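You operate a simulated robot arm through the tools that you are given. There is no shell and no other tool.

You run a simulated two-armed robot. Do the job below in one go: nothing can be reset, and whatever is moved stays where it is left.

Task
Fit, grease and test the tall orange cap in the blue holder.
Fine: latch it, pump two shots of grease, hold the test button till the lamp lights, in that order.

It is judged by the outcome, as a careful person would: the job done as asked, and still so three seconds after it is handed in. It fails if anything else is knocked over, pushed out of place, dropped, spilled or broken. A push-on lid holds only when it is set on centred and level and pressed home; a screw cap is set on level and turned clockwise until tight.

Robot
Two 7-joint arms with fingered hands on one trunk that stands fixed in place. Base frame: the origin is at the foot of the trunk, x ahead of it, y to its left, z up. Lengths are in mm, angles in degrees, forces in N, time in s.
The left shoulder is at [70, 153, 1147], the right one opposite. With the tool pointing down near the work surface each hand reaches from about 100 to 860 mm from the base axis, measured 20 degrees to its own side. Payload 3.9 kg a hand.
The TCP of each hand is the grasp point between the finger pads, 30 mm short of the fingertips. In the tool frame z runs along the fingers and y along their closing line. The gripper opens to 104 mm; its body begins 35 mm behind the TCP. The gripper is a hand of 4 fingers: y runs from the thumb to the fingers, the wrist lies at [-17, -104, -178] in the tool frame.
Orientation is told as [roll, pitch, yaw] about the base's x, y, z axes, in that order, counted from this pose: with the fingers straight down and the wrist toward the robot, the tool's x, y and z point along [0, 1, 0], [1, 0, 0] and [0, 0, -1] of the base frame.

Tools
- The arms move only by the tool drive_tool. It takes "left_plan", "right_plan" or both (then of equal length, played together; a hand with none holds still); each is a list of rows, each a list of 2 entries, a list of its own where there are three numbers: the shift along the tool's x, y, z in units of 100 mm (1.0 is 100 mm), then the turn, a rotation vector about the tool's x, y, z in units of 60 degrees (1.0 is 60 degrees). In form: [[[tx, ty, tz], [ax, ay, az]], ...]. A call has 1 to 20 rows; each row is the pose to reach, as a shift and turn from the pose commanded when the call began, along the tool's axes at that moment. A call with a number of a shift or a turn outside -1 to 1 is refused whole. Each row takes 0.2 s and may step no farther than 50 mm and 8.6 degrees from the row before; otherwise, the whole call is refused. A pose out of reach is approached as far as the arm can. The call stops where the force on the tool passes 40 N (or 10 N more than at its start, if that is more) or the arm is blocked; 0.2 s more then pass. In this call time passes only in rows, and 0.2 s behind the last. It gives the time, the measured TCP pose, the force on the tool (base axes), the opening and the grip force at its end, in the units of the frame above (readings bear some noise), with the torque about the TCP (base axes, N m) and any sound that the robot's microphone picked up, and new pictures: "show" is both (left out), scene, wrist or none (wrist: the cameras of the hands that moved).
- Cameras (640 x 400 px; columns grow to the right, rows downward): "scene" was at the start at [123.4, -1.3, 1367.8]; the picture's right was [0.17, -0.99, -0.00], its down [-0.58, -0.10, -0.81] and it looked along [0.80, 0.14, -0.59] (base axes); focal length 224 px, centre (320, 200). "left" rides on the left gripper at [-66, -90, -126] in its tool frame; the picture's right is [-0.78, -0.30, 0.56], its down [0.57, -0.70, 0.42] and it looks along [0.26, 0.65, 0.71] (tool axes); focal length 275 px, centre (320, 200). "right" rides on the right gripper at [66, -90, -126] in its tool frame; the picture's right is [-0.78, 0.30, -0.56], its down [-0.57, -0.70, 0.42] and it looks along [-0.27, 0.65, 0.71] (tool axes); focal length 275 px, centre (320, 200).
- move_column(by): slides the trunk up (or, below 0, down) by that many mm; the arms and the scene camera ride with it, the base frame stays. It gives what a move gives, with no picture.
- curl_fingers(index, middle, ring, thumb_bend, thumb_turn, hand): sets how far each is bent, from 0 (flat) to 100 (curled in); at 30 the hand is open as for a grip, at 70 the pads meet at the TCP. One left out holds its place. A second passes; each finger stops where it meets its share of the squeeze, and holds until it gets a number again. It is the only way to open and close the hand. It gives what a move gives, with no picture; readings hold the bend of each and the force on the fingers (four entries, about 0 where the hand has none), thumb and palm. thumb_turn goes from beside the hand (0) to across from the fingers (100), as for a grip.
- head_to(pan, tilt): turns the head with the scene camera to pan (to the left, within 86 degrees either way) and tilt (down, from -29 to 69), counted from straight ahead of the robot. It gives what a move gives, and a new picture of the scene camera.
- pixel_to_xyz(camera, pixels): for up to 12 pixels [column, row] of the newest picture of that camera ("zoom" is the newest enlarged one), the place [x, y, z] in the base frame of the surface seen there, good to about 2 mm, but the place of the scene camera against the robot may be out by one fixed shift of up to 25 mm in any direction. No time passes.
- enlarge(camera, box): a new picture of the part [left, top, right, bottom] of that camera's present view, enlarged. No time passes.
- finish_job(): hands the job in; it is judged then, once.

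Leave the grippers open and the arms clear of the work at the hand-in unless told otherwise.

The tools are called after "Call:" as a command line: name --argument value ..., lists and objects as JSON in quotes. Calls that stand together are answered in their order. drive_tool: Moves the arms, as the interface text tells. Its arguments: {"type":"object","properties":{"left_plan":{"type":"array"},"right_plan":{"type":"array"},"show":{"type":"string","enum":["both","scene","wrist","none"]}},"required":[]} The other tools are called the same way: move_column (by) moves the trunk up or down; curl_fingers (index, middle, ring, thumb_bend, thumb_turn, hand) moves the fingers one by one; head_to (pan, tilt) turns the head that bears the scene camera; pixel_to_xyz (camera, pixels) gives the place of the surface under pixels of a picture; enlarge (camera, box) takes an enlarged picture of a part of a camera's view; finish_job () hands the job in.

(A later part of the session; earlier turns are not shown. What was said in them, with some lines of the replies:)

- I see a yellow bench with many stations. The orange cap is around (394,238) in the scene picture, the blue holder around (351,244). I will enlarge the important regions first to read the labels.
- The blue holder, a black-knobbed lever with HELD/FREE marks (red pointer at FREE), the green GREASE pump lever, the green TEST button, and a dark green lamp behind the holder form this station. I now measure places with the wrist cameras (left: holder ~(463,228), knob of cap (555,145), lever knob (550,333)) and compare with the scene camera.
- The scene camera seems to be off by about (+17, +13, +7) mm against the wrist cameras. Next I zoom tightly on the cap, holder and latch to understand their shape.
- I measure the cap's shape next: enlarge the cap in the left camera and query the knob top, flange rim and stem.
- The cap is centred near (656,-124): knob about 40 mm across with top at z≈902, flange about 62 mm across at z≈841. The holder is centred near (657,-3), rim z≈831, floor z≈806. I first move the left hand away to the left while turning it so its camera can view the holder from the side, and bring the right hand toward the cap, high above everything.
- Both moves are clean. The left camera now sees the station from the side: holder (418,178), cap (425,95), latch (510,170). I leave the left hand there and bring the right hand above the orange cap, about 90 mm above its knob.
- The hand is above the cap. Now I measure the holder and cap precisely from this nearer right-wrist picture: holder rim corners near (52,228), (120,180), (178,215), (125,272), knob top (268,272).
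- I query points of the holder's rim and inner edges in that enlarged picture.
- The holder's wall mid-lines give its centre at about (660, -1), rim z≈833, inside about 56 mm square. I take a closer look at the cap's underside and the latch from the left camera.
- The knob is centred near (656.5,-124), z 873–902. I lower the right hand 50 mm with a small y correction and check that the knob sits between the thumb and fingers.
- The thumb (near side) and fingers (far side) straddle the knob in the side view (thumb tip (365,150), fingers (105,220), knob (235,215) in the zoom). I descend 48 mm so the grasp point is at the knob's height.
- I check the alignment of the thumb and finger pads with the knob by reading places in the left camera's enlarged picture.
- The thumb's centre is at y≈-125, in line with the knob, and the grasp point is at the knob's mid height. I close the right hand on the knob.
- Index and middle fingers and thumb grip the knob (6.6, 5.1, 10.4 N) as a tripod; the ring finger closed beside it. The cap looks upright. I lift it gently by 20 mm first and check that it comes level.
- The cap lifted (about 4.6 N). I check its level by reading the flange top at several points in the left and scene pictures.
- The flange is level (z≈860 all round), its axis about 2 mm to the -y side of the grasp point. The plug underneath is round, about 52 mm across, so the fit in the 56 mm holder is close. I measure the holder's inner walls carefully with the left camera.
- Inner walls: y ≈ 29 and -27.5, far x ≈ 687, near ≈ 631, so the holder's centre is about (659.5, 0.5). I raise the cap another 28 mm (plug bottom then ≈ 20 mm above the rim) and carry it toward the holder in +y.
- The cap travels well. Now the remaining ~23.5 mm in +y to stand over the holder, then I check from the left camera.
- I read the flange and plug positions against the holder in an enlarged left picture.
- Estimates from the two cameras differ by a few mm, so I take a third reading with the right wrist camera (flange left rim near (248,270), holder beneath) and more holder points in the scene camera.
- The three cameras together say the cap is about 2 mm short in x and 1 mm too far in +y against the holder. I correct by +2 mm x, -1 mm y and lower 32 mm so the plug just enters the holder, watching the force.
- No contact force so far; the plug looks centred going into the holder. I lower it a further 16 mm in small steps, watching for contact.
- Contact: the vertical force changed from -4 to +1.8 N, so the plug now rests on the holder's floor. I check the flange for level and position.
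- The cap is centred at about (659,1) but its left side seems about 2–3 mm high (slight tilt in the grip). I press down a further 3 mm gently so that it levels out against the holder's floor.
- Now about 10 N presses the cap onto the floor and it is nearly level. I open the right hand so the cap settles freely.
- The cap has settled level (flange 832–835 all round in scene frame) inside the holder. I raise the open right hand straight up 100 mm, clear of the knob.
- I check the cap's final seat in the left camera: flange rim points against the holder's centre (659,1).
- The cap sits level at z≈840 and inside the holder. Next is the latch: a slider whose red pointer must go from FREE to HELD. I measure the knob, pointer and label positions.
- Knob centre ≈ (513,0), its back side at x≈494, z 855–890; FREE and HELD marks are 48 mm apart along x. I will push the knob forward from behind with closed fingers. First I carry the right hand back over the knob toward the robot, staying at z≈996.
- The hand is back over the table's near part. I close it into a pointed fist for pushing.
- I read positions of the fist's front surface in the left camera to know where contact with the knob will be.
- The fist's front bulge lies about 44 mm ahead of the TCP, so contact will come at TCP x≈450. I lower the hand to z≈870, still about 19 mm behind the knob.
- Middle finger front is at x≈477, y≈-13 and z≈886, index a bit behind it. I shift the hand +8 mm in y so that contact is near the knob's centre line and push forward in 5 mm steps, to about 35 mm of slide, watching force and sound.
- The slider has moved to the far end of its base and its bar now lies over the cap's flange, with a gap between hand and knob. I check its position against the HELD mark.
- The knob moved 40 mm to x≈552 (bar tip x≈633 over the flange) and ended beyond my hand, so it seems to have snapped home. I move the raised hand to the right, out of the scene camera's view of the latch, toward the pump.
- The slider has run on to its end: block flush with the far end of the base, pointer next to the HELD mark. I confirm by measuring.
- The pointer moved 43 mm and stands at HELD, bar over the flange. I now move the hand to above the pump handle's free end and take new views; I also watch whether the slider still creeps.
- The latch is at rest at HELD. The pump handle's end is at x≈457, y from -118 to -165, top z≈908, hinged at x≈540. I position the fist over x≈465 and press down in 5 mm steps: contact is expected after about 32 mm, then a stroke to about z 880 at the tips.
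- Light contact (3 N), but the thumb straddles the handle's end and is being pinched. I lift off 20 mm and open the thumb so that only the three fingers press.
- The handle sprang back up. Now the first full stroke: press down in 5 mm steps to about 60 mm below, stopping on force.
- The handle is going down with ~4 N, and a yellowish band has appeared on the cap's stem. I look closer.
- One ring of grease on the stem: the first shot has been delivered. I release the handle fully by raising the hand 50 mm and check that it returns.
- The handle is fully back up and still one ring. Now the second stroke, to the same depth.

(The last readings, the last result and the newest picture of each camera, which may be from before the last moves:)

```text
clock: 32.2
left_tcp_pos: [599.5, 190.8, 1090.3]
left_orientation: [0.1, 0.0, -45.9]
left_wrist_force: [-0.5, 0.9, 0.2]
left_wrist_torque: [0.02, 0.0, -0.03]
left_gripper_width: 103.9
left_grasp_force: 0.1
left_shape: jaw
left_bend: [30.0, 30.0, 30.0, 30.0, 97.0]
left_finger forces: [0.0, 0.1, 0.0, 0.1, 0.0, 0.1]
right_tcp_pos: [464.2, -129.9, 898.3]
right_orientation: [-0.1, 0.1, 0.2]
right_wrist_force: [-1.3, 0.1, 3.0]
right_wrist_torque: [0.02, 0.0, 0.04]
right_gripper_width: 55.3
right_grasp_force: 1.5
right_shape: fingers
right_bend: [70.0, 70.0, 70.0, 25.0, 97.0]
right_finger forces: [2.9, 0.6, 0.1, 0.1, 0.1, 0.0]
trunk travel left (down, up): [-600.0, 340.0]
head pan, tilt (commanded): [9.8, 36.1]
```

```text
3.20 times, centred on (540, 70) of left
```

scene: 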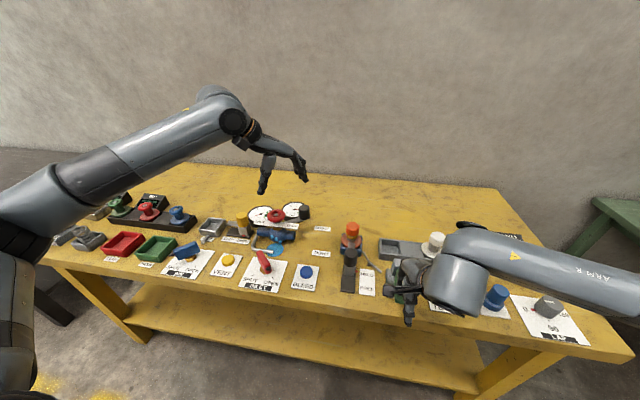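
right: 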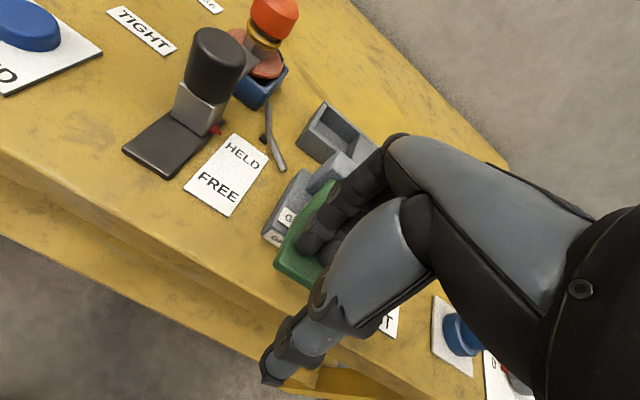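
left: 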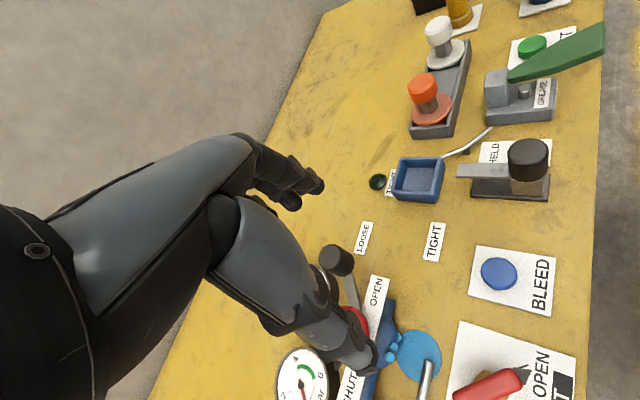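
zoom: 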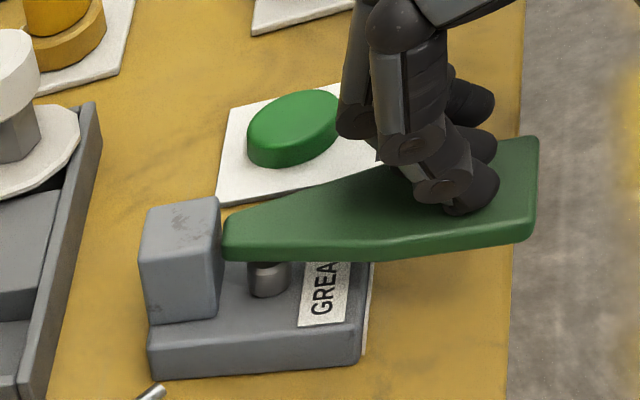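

Two rings of grease now: both shots delivered. I raise the hand straight up 95 mm, well clear of the handle, so no third stroke can happen.

Call:
drive_tool --right_plan '[[[0, 0, -0.1], [0, 0, 0]], [[0, 0, -0.22], [0, 0, 0]], [[0, 0, -0.37], [0, 0, 0]], [[0, 0, -0.55], [0, 0, 0]], [[0, 0, -0.75], [0, 0, 0]], [[0, 0, -0.95], [0, 0, 0]]]' --show "both"

Call:
enlarge --camera "scene" --box '[325, 205, 385, 270]'

Call:
enlarge --camera "left" --box '[440, 10, 640, 130]'

Call:
pixel_to_xyz --camera "zoom" --pixels '[[295, 120], [260, 125], [330, 110], [295, 95], [280, 150], [295, 160], [225, 200], [430, 70], [240, 100], [340, 130], [300, 140], [270, 105]]'

```text
clock: 33.6
left_tcp_pos: [600.0, 191.1, 1088.4]
left_orientation: [0.0, -0.1, -45.9]
left_wrist_force: [0.3, -0.1, -0.1]
left_wrist_torque: [0.0, 0.0, 0.0]
left_gripper_width: 103.5
left_grasp_force: 0.0
left_shape: jaw
left_bend: [30.0, 30.0, 30.0, 30.0, 97.0]
left_finger forces: [0.1, 0.0, 0.0, 0.1, 0.0, 0.0]
right_tcp_pos: [464.2, -131.3, 994.5]
right_orientation: [0.1, 0.1, 0.0]
right_wrist_force: [-0.5, 1.2, -0.2]
right_wrist_torque: [0.02, 0.0, -0.03]
right_gripper_width: 57.1
right_grasp_force: 0.0
right_shape: fingers
right_bend: [70.0, 70.0, 70.0, 25.0, 97.0]
right_finger forces: [0.0, 0.0, 0.1, 0.0, 0.0, 0.0]
trunk travel left (down, up): [-600.0, 340.0]
head pan, tilt (commanded): [9.8, 36.1]
```

scene: 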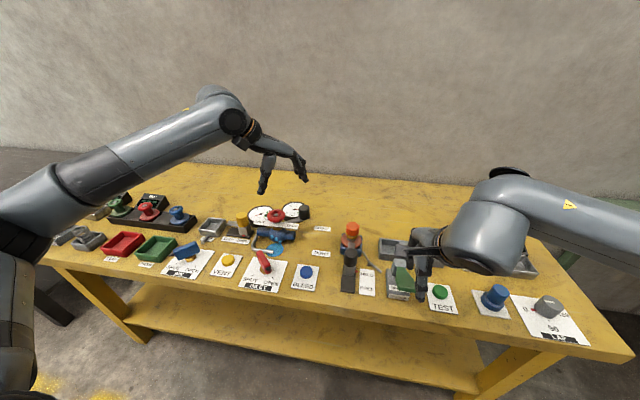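
right: 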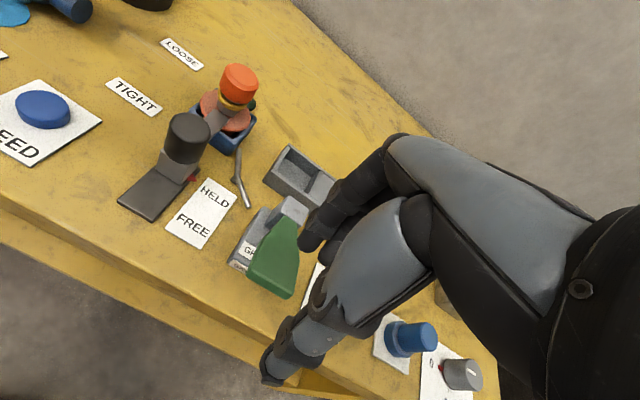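

```text
6.15 times, centred on (355, 238) of scene
```

zoom: 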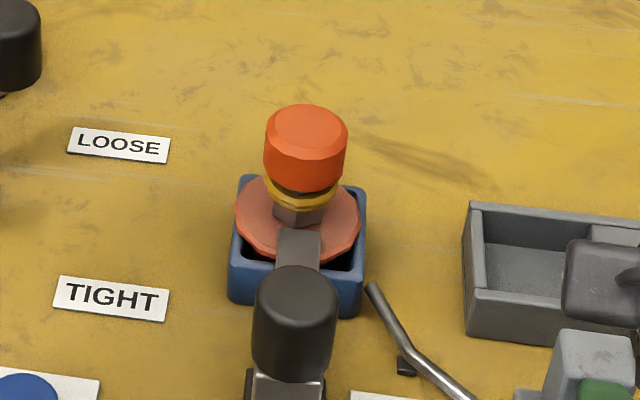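

```text
3.20 times, centred on (540, 70) of left
```

zoom: 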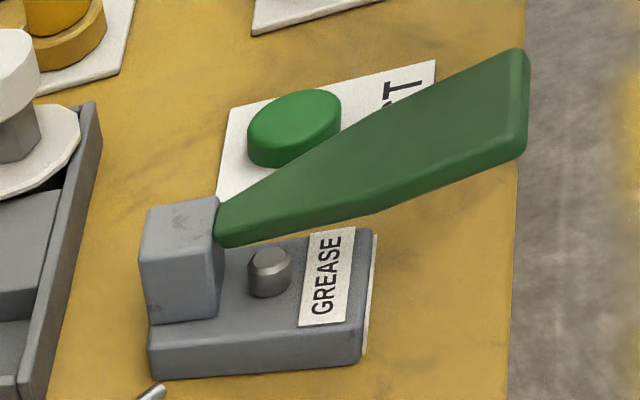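

```text
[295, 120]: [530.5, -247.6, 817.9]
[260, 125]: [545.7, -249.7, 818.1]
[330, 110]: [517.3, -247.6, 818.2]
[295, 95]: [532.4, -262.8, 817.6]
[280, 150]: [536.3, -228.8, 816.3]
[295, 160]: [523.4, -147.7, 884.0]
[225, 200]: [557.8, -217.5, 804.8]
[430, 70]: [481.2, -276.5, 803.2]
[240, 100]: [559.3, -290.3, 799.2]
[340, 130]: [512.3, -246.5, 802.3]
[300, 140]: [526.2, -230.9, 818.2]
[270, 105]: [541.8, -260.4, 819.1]
```

The handle is back up with two rings on the stem, and the TEST button is centred near (531,-246), top z≈818. Before lowering there I check the neighbouring blue knob and yellow knob positions for clearance.

Call:
pixel_to_xyz --camera "scene" --pixels '[[497, 290], [490, 300], [505, 295], [440, 292], [443, 308], [480, 310], [475, 255], [437, 240]]'

Call:
curl_fingers --hand "right" --thumb_bend 66

```text
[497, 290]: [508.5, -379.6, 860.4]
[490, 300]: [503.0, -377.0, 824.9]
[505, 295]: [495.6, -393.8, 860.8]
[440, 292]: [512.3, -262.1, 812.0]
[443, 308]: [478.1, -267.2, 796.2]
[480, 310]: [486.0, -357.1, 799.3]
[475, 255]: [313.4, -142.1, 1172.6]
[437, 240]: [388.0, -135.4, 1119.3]
```

```text
clock: 34.6
left_tcp_pos: [600.7, 190.0, 1089.7]
left_orientation: [0.1, 0.1, -45.8]
left_wrist_force: [0.1, 0.3, -0.1]
left_wrist_torque: [0.0, -0.03, 0.01]
left_gripper_width: 103.7
left_grasp_force: 0.1
left_shape: jaw
left_bend: [30.0, 30.0, 30.0, 30.0, 97.0]
left_finger forces: [0.0, 0.0, 0.0, 0.0, 0.1, 0.0]
right_tcp_pos: [463.9, -131.8, 994.5]
right_orientation: [0.0, -0.1, 0.0]
right_wrist_force: [0.3, 0.0, 0.1]
right_wrist_torque: [-0.02, -0.01, 0.01]
right_gripper_width: 8.0
right_grasp_force: 0.0
right_shape: fingers
right_bend: [70.0, 70.0, 70.0, 66.0, 97.0]
right_finger forces: [0.0, 0.0, 0.0, 0.0, 0.1, 0.0]
trunk travel left (down, up): [-600.0, 340.0]
head pan, tilt (commanded): [9.8, 36.1]
```

The blue knob is at y≈-367, well clear. I move the closed hand sideways at z≈994 toward the TEST button.

Call:
drive_tool --right_plan '[[[-0.33, 0.2, 0], [0, 0, 0]], [[-0.66, 0.4, 0], [0, 0, 0]], [[-1.0, 0.62, 0], [0, 0, 0]]]' --show "none"

Call:
drive_tool --right_plan '[[[-0.125, 0.0, 0.1], [0, 0, 0]], [[-0.125, 0.0, 0.4], [0, 0, 0]], [[-0.125, 0.0, 0.7], [0, 0, 0]], [[-0.125, 0.0, 1.0], [0, 0, 0]]]' --show "both"

Call:
enlarge --camera "left" --box '[440, 0, 640, 120]'

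Call:
enlarge --camera "scene" --box '[390, 210, 510, 330]'

```text
clock: 35.4
left_tcp_pos: [600.3, 190.7, 1089.6]
left_orientation: [-0.1, 0.0, -45.9]
left_wrist_force: [-0.1, -0.3, 0.0]
left_wrist_torque: [0.0, 0.01, -0.04]
left_gripper_width: 103.6
left_grasp_force: 0.1
left_shape: jaw
left_bend: [30.0, 30.0, 30.0, 30.0, 97.0]
left_finger forces: [0.0, 0.0, 0.0, 0.0, 0.0, 0.0]
right_tcp_pos: [526.3, -230.6, 995.0]
right_orientation: [0.1, 0.0, 0.0]
right_wrist_force: [0.9, -0.4, 0.9]
right_wrist_torque: [-0.02, -0.01, -0.02]
right_gripper_width: 7.8
right_grasp_force: 0.1
right_shape: fingers
right_bend: [70.0, 70.0, 70.0, 66.0, 97.0]
right_finger forces: [0.1, 0.1, 0.0, 0.1, 0.0, 0.0]
trunk travel left (down, up): [-600.0, 340.0]
head pan, tilt (commanded): [9.8, 36.1]
```

```text
clock: 36.4
left_tcp_pos: [600.4, 190.8, 1089.0]
left_orientation: [0.0, -0.1, -45.9]
left_wrist_force: [0.1, -0.7, -0.2]
left_wrist_torque: [0.02, 0.02, -0.01]
left_gripper_width: 103.8
left_grasp_force: 0.0
left_shape: jaw
left_bend: [30.0, 30.0, 30.0, 30.0, 97.0]
left_finger forces: [0.2, 0.1, 0.0, 0.0, 0.0, 0.0]
right_tcp_pos: [527.5, -244.7, 894.7]
right_orientation: [0.1, 0.0, 0.1]
right_wrist_force: [-0.4, -0.3, 0.2]
right_wrist_torque: [0.0, 0.0, -0.01]
right_gripper_width: 7.8
right_grasp_force: 0.0
right_shape: fingers
right_bend: [70.0, 70.0, 70.0, 66.0, 97.0]
right_finger forces: [0.0, 0.0, 0.0, 0.0, 0.0, 0.0]
trunk travel left (down, up): [-600.0, 340.0]
head pan, tilt (commanded): [9.8, 36.1]
```

scene: 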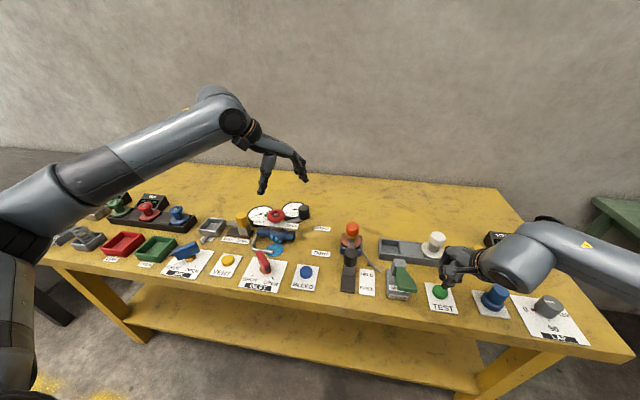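
right: 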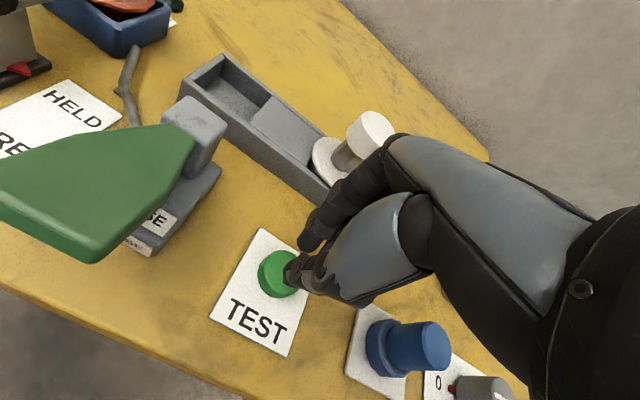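

```text
3.20 times, centred on (540, 60) of left
```

zoom: 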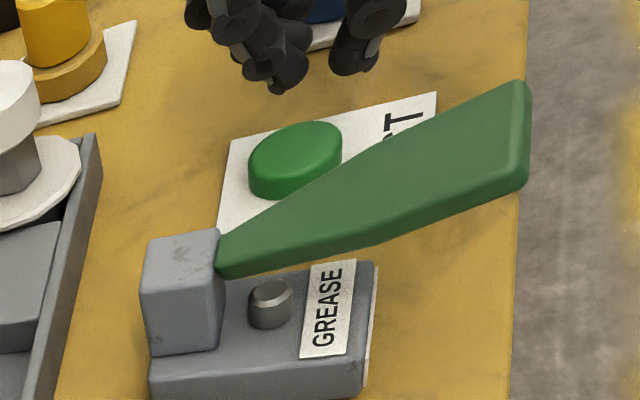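

```text
3.33 times, centred on (450, 270) of scene
```

zoom: 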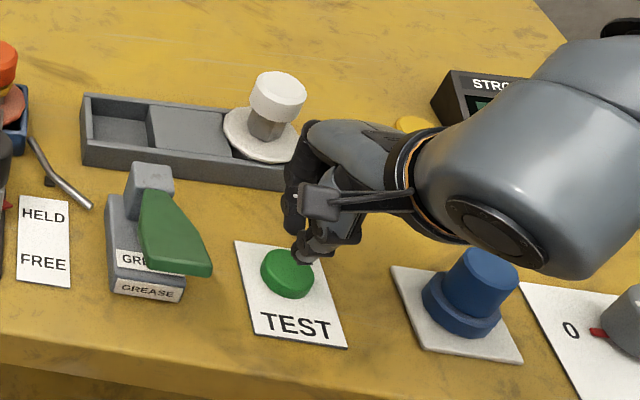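

I measure where the fingertips and thumb tip are relative to the button before pressing.

Call:
enlarge --camera "left" --box '[480, 0, 580, 70]'

Call:
pixel_to_xyz --camera "zoom" --pixels '[[200, 110], [245, 145], [235, 130], [300, 130], [370, 120], [380, 60], [150, 50], [270, 120], [240, 60], [350, 80], [310, 70], [330, 200]]'

```text
5.71 times, centred on (530, 35) of left
```

zoom: 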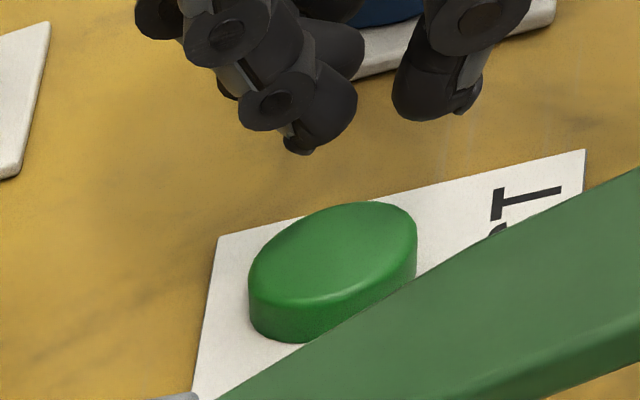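

```text
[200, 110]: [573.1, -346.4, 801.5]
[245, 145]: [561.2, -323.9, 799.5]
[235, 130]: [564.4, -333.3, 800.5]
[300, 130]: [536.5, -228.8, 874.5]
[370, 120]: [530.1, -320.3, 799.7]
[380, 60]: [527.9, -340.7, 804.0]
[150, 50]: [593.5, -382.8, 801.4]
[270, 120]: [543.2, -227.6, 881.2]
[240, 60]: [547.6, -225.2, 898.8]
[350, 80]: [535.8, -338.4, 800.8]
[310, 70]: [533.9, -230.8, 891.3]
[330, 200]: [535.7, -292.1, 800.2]
```

The index tip is about (532,-236), 28 mm below the TCP, over the button. The lamp is hidden from the scene camera by the cap, but the left camera sees it at about (385,182). I lower onto the button and press gently in small steps.

Call:
drive_tool --right_plan '[[[0, 0, 0.2], [0, 0, 0]], [[0, 0, 0.38], [0, 0, 0]], [[0, 0, 0.44], [0, 0, 0]], [[0, 0, 0.48], [0, 0, 0]], [[0, 0, 0.5], [0, 0, 0]], [[0, 0, 0.52], [0, 0, 0]], [[0, 0, 0.54], [0, 0, 0]]]' --show "both"

Call:
enlarge --camera "left" --box '[480, 0, 580, 70]'

Call:
enlarge --camera "left" --box '[375, 130, 475, 220]'

```text
clock: 38.0
left_tcp_pos: [598.4, 190.9, 1090.2]
left_orientation: [0.0, 0.0, -45.9]
left_wrist_force: [0.7, -0.1, -0.4]
left_wrist_torque: [0.03, 0.03, 0.0]
left_gripper_width: 103.9
left_grasp_force: 0.3
left_shape: jaw
left_bend: [30.0, 30.0, 30.0, 30.0, 97.0]
left_finger forces: [0.0, 0.1, 0.1, 0.1, 0.0, 0.1]
right_tcp_pos: [527.5, -243.3, 841.1]
right_orientation: [0.0, -0.2, -0.1]
right_wrist_force: [1.2, -1.9, 8.8]
right_wrist_torque: [0.05, -0.13, -0.02]
right_gripper_width: 7.5
right_grasp_force: 4.7
right_shape: fingers
right_bend: [70.0, 70.0, 70.0, 66.0, 97.0]
right_finger forces: [8.4, 0.4, 0.0, 0.0, 0.0, 0.0]
trunk travel left (down, up): [-600.0, 340.0]
head pan, tilt (commanded): [9.8, 36.1]
heard: click
```

scene: 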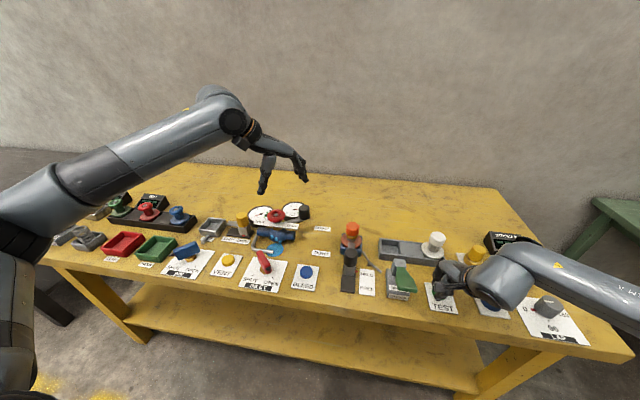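
right: 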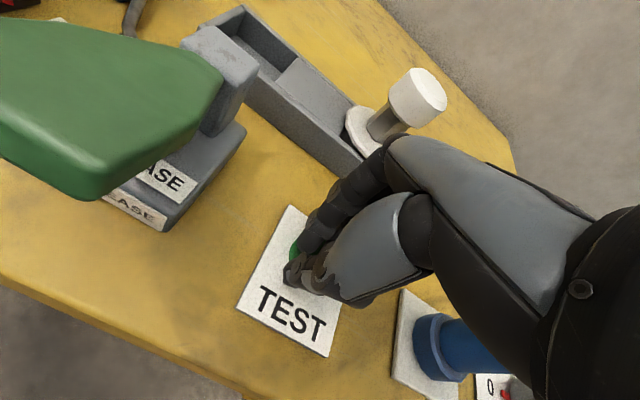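

```text
5.71 times, centred on (530, 35) of left
```

zoom: 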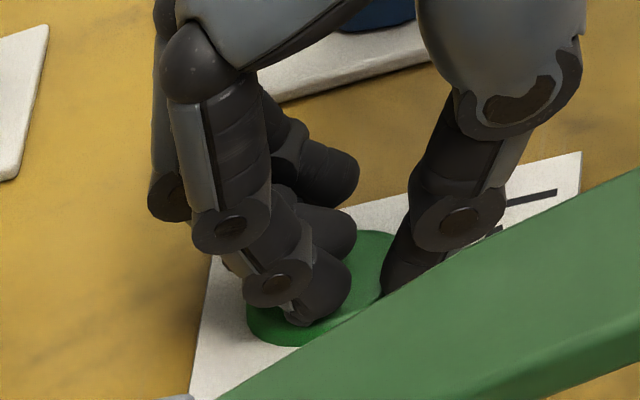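

```text
4.44 times, centred on (425, 175) of left
```

zoom: 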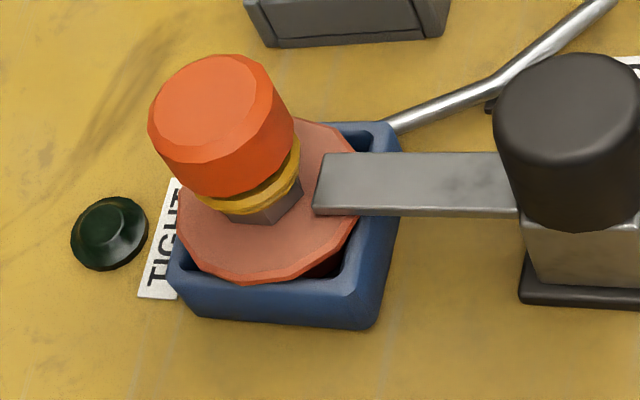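

A click was heard: the button is pressed with about 9 N. The lamp is still dark. I hold the button still for 2 s and look again.

Call:
drive_tool --right_plan '[[[0, 0, 0.01], [0, 0, 0]], [[0, 0, 0.01], [0, 0, 0]], [[0, 0, 0.01], [0, 0, 0]], [[0, 0, 0.01], [0, 0, 0]], [[0, 0, 0.01], [0, 0, 0]], [[0, 0, 0.01], [0, 0, 0]], [[0, 0, 0.01], [0, 0, 0]], [[0, 0, 0.01], [0, 0, 0]]]' --show "none"

Call:
enlarge --camera "left" --box '[375, 130, 475, 220]'

```text
clock: 39.8
left_tcp_pos: [599.1, 191.3, 1090.0]
left_orientation: [0.0, 0.0, -45.9]
left_wrist_force: [0.0, -0.5, -0.3]
left_wrist_torque: [-0.04, 0.0, -0.04]
left_gripper_width: 103.7
left_grasp_force: 0.0
left_shape: jaw
left_bend: [30.0, 30.0, 30.0, 30.0, 97.0]
left_finger forces: [0.1, 0.0, 0.1, 0.0, 0.0, 0.0]
right_tcp_pos: [525.4, -242.4, 840.3]
right_orientation: [0.1, -0.1, 0.0]
right_wrist_force: [6.0, -4.3, 19.5]
right_wrist_torque: [0.09, -0.34, -0.09]
right_gripper_width: 8.0
right_grasp_force: 9.9
right_shape: fingers
right_bend: [70.0, 70.0, 70.0, 66.0, 97.0]
right_finger forces: [18.9, 0.3, 0.0, 0.0, 0.1, 0.0]
trunk travel left (down, up): [-600.0, 340.0]
head pan, tilt (commanded): [9.8, 36.1]
```

```text
4.44 times, centred on (425, 175) of left
```

zoom: 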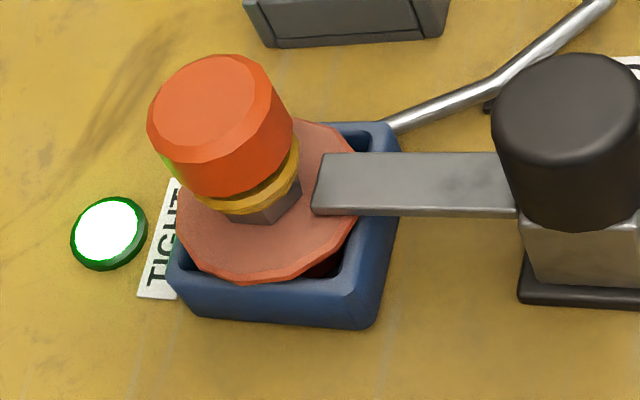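

The lamp next to TIGHT is lit bright. I release the button by raising the hand straight up 100 mm.

Call:
drive_tool --right_plan '[[[0, 0, -0.05], [0, 0, 0]], [[0, 0, -0.2], [0, 0, 0]], [[0, 0, -0.4], [0, 0, 0]], [[0, 0, -0.65], [0, 0, 0]], [[0, 0, -0.9], [0, 0, 0]], [[0, 0, -1.0], [0, 0, 0]]]' --show "both"

Call:
enlarge --camera "left" --box '[375, 130, 475, 220]'

Call:
enlarge --camera "left" --box '[440, 0, 640, 120]'

```text
clock: 41.2
left_tcp_pos: [599.5, 191.6, 1089.7]
left_orientation: [0.0, 0.0, -45.9]
left_wrist_force: [-0.2, 0.3, 0.9]
left_wrist_torque: [0.03, -0.03, 0.0]
left_gripper_width: 103.5
left_grasp_force: 0.0
left_shape: jaw
left_bend: [30.0, 30.0, 30.0, 30.0, 97.0]
left_finger forces: [0.0, 0.0, 0.0, 0.1, 0.0, 0.0]
right_tcp_pos: [526.3, -245.0, 938.6]
right_orientation: [0.0, 0.0, 0.1]
right_wrist_force: [0.5, 0.2, 0.5]
right_wrist_torque: [-0.04, 0.01, -0.01]
right_gripper_width: 7.9
right_grasp_force: 0.1
right_shape: fingers
right_bend: [70.0, 70.0, 70.0, 66.0, 97.0]
right_finger forces: [0.0, 0.1, 0.0, 0.1, 0.0, 0.1]
trunk travel left (down, up): [-600.0, 340.0]
head pan, tilt (commanded): [9.8, 36.1]
```

scene: 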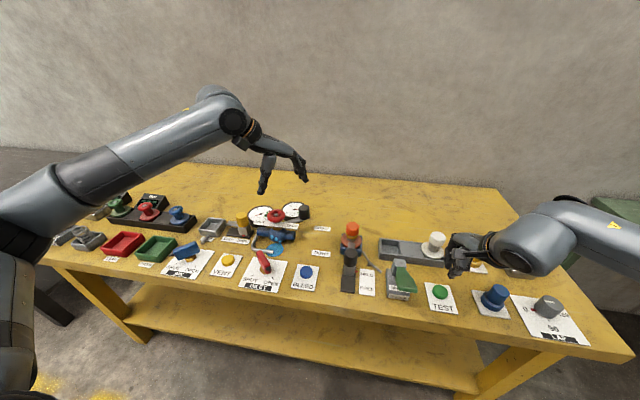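
right: 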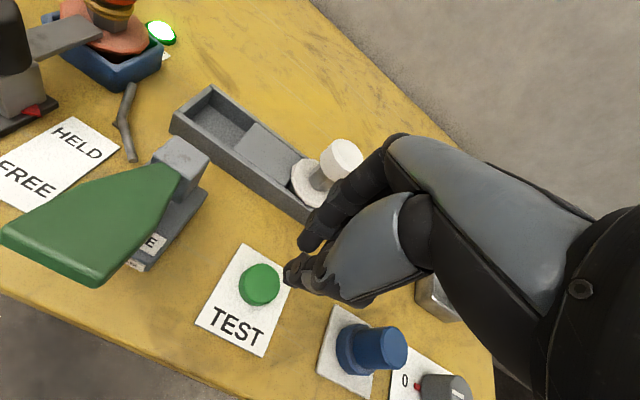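

```text
4.44 times, centred on (425, 175) of left
```

zoom: 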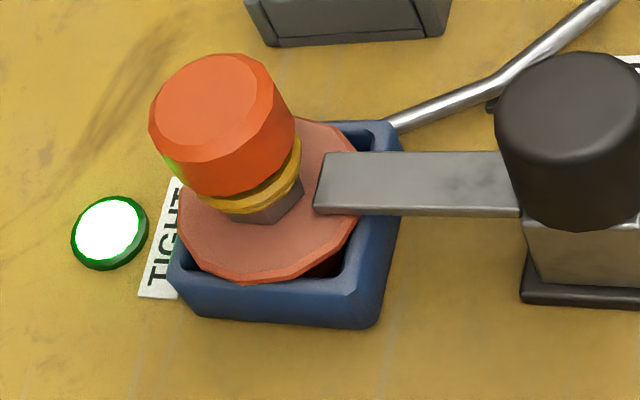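

```text
3.20 times, centred on (540, 60) of left
```

zoom: 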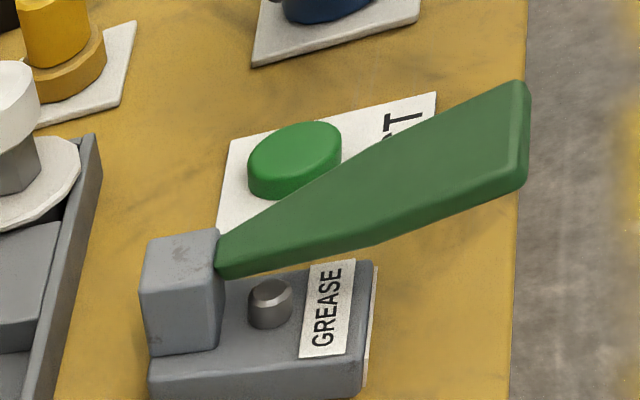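

The lamp stays lit, the button and handle are back up. I lift the right hand to z≈1030, move it off to the right, and open it.

Call:
drive_tool --right_plan '[[[0, 0, -0.3], [0, 0, 0]], [[0, 0, -0.6], [0, 0, 0]], [[-0.1, -0.1, -0.9], [0, 0, 0]], [[-0.4, -0.2, -1.0], [0, 0, 0]], [[-0.7, -0.35, -1.0], [0, 0, 0]]]' --show "none"

Call:
curl_fingers --hand "right" --index 30 --middle 30 --ring 30 --thumb_bend 30

Call:
drive_tool --right_plan '[[[-0.05, 0, -0.2], [0, 0, 0]], [[-0.05, 0, -0.4], [0, 0, 0]]]' --show "both"

Call:
enlarge --camera "scene" --box '[310, 200, 470, 320]'

Call:
enlarge --camera "left" --box '[375, 100, 575, 220]'

Call:
enlarge --camera "scene" --box '[60, 180, 330, 300]'

```text
clock: 42.4
left_tcp_pos: [598.7, 191.8, 1091.2]
left_orientation: [-0.1, -0.2, -45.9]
left_wrist_force: [0.2, 0.8, 1.1]
left_wrist_torque: [0.01, -0.01, 0.0]
left_gripper_width: 104.0
left_grasp_force: 0.0
left_shape: jaw
left_bend: [30.0, 30.0, 30.0, 30.0, 97.0]
left_finger forces: [0.0, 0.0, 0.0, 0.0, 0.0, 0.0]
right_tcp_pos: [488.9, -315.6, 1041.2]
right_orientation: [0.0, -0.1, 0.1]
right_wrist_force: [-0.2, 0.0, 0.4]
right_wrist_torque: [0.0, -0.01, -0.01]
right_gripper_width: 8.1
right_grasp_force: 0.0
right_shape: fingers
right_bend: [70.0, 70.0, 70.0, 66.0, 97.0]
right_finger forces: [0.0, 0.1, 0.0, 0.1, 0.1, 0.0]
trunk travel left (down, up): [-600.0, 340.0]
head pan, tilt (commanded): [9.8, 36.1]
```

```text
clock: 43.4
left_tcp_pos: [600.3, 190.9, 1089.9]
left_orientation: [0.0, 0.1, -45.9]
left_wrist_force: [-0.9, 1.0, 0.5]
left_wrist_torque: [0.0, 0.0, 0.01]
left_gripper_width: 103.5
left_grasp_force: 0.0
left_shape: jaw
left_bend: [30.0, 30.0, 30.0, 30.0, 97.0]
left_finger forces: [0.1, 0.1, 0.0, 0.0, 0.1, 0.0]
right_tcp_pos: [489.8, -315.4, 1039.2]
right_orientation: [0.0, 0.0, 0.0]
right_wrist_force: [1.2, 1.5, -0.3]
right_wrist_torque: [-0.02, 0.02, -0.03]
right_gripper_width: 104.2
right_grasp_force: 0.0
right_shape: fingers
right_bend: [30.0, 30.0, 30.0, 30.0, 97.0]
right_finger forces: [0.1, 0.0, 0.1, 0.0, 0.1, 0.0]
trunk travel left (down, up): [-600.0, 340.0]
head pan, tilt (commanded): [9.8, 36.1]
```

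```text
clock: 44.0
left_tcp_pos: [599.4, 191.4, 1089.2]
left_orientation: [0.1, -0.1, -45.9]
left_wrist_force: [-0.1, -0.2, -0.2]
left_wrist_torque: [0.02, -0.02, 0.02]
left_gripper_width: 104.1
left_grasp_force: 0.0
left_shape: jaw
left_bend: [30.0, 30.0, 30.0, 30.0, 97.0]
left_finger forces: [0.0, 0.0, 0.1, 0.0, 0.0, 0.0]
right_tcp_pos: [491.1, -319.5, 1080.7]
right_orientation: [0.0, -0.1, 0.1]
right_wrist_force: [-0.3, -0.2, 0.0]
right_wrist_torque: [0.0, 0.01, 0.01]
right_gripper_width: 104.1
right_grasp_force: 0.0
right_shape: fingers
right_bend: [30.0, 30.0, 30.0, 30.0, 97.0]
right_finger forces: [0.0, 0.1, 0.0, 0.0, 0.0, 0.0]
trunk travel left (down, up): [-600.0, 340.0]
head pan, tilt (commanded): [9.8, 36.1]
```

scene: 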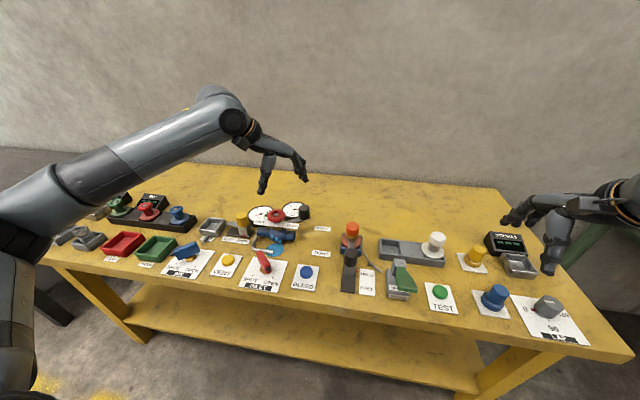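
right: 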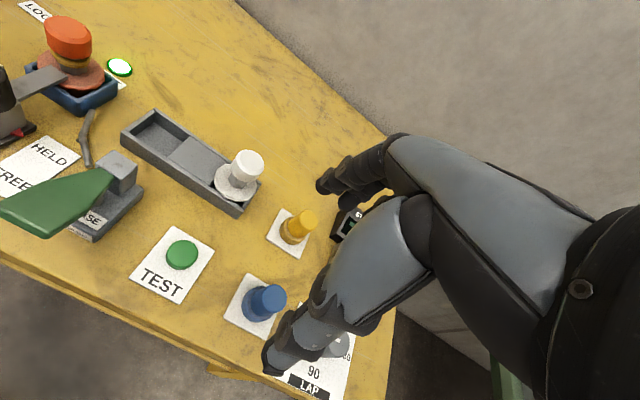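

```text
3.33 times, centred on (390, 260) of scene
```

zoom: 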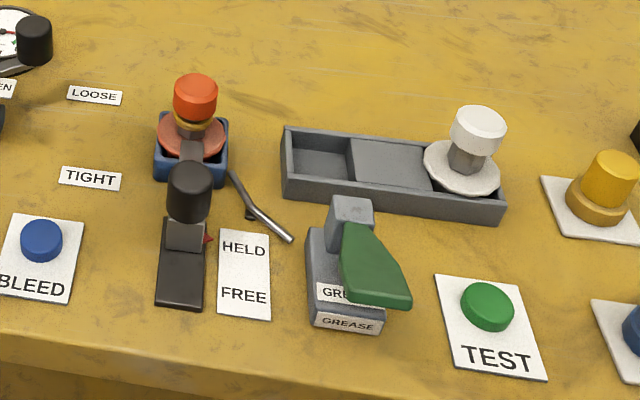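

```text
3.20 times, centred on (475, 160) of left
```

zoom: 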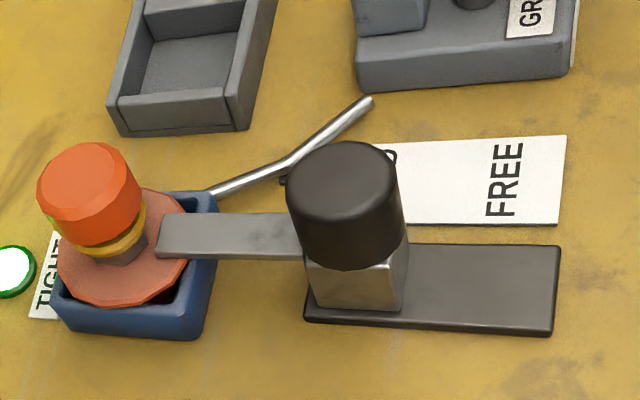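

```text
2.37 times, centred on (195, 240) of scene
```

zoom: 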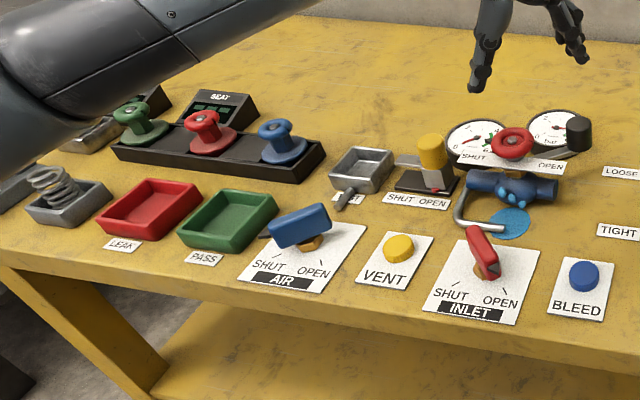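

The cap is in the holder, latched with the pointer at HELD. It has two grease rings, and the TIGHT lamp is still lit. The pump handle and TEST button have returned, nothing else on the bench has moved, and both hands are open and clear. I hand the job in.

Call:
finish_job

```text
The job is handed in.
```

I fitted the tall orange cap in the blue holder, greased it and tested it in the order you gave. I've handed the job in; no verdict has come back yet.

- **Fit and latch:** The cap sits level in the holder. The latch slid to its end, with the pointer at HELD and the bar over the cap's flange.
- **Grease:** I pumped two full strokes, and the second put a second ring of grease on the stem. Before the first, I touched the handle lightly once; that delivered no grease.
- **Test:** I held the TEST button until the lamp by the holder lit. It stayed lit after I let go.

In the last pictures I saw nothing else on the bench moved. Both hands are open and clear of the work.
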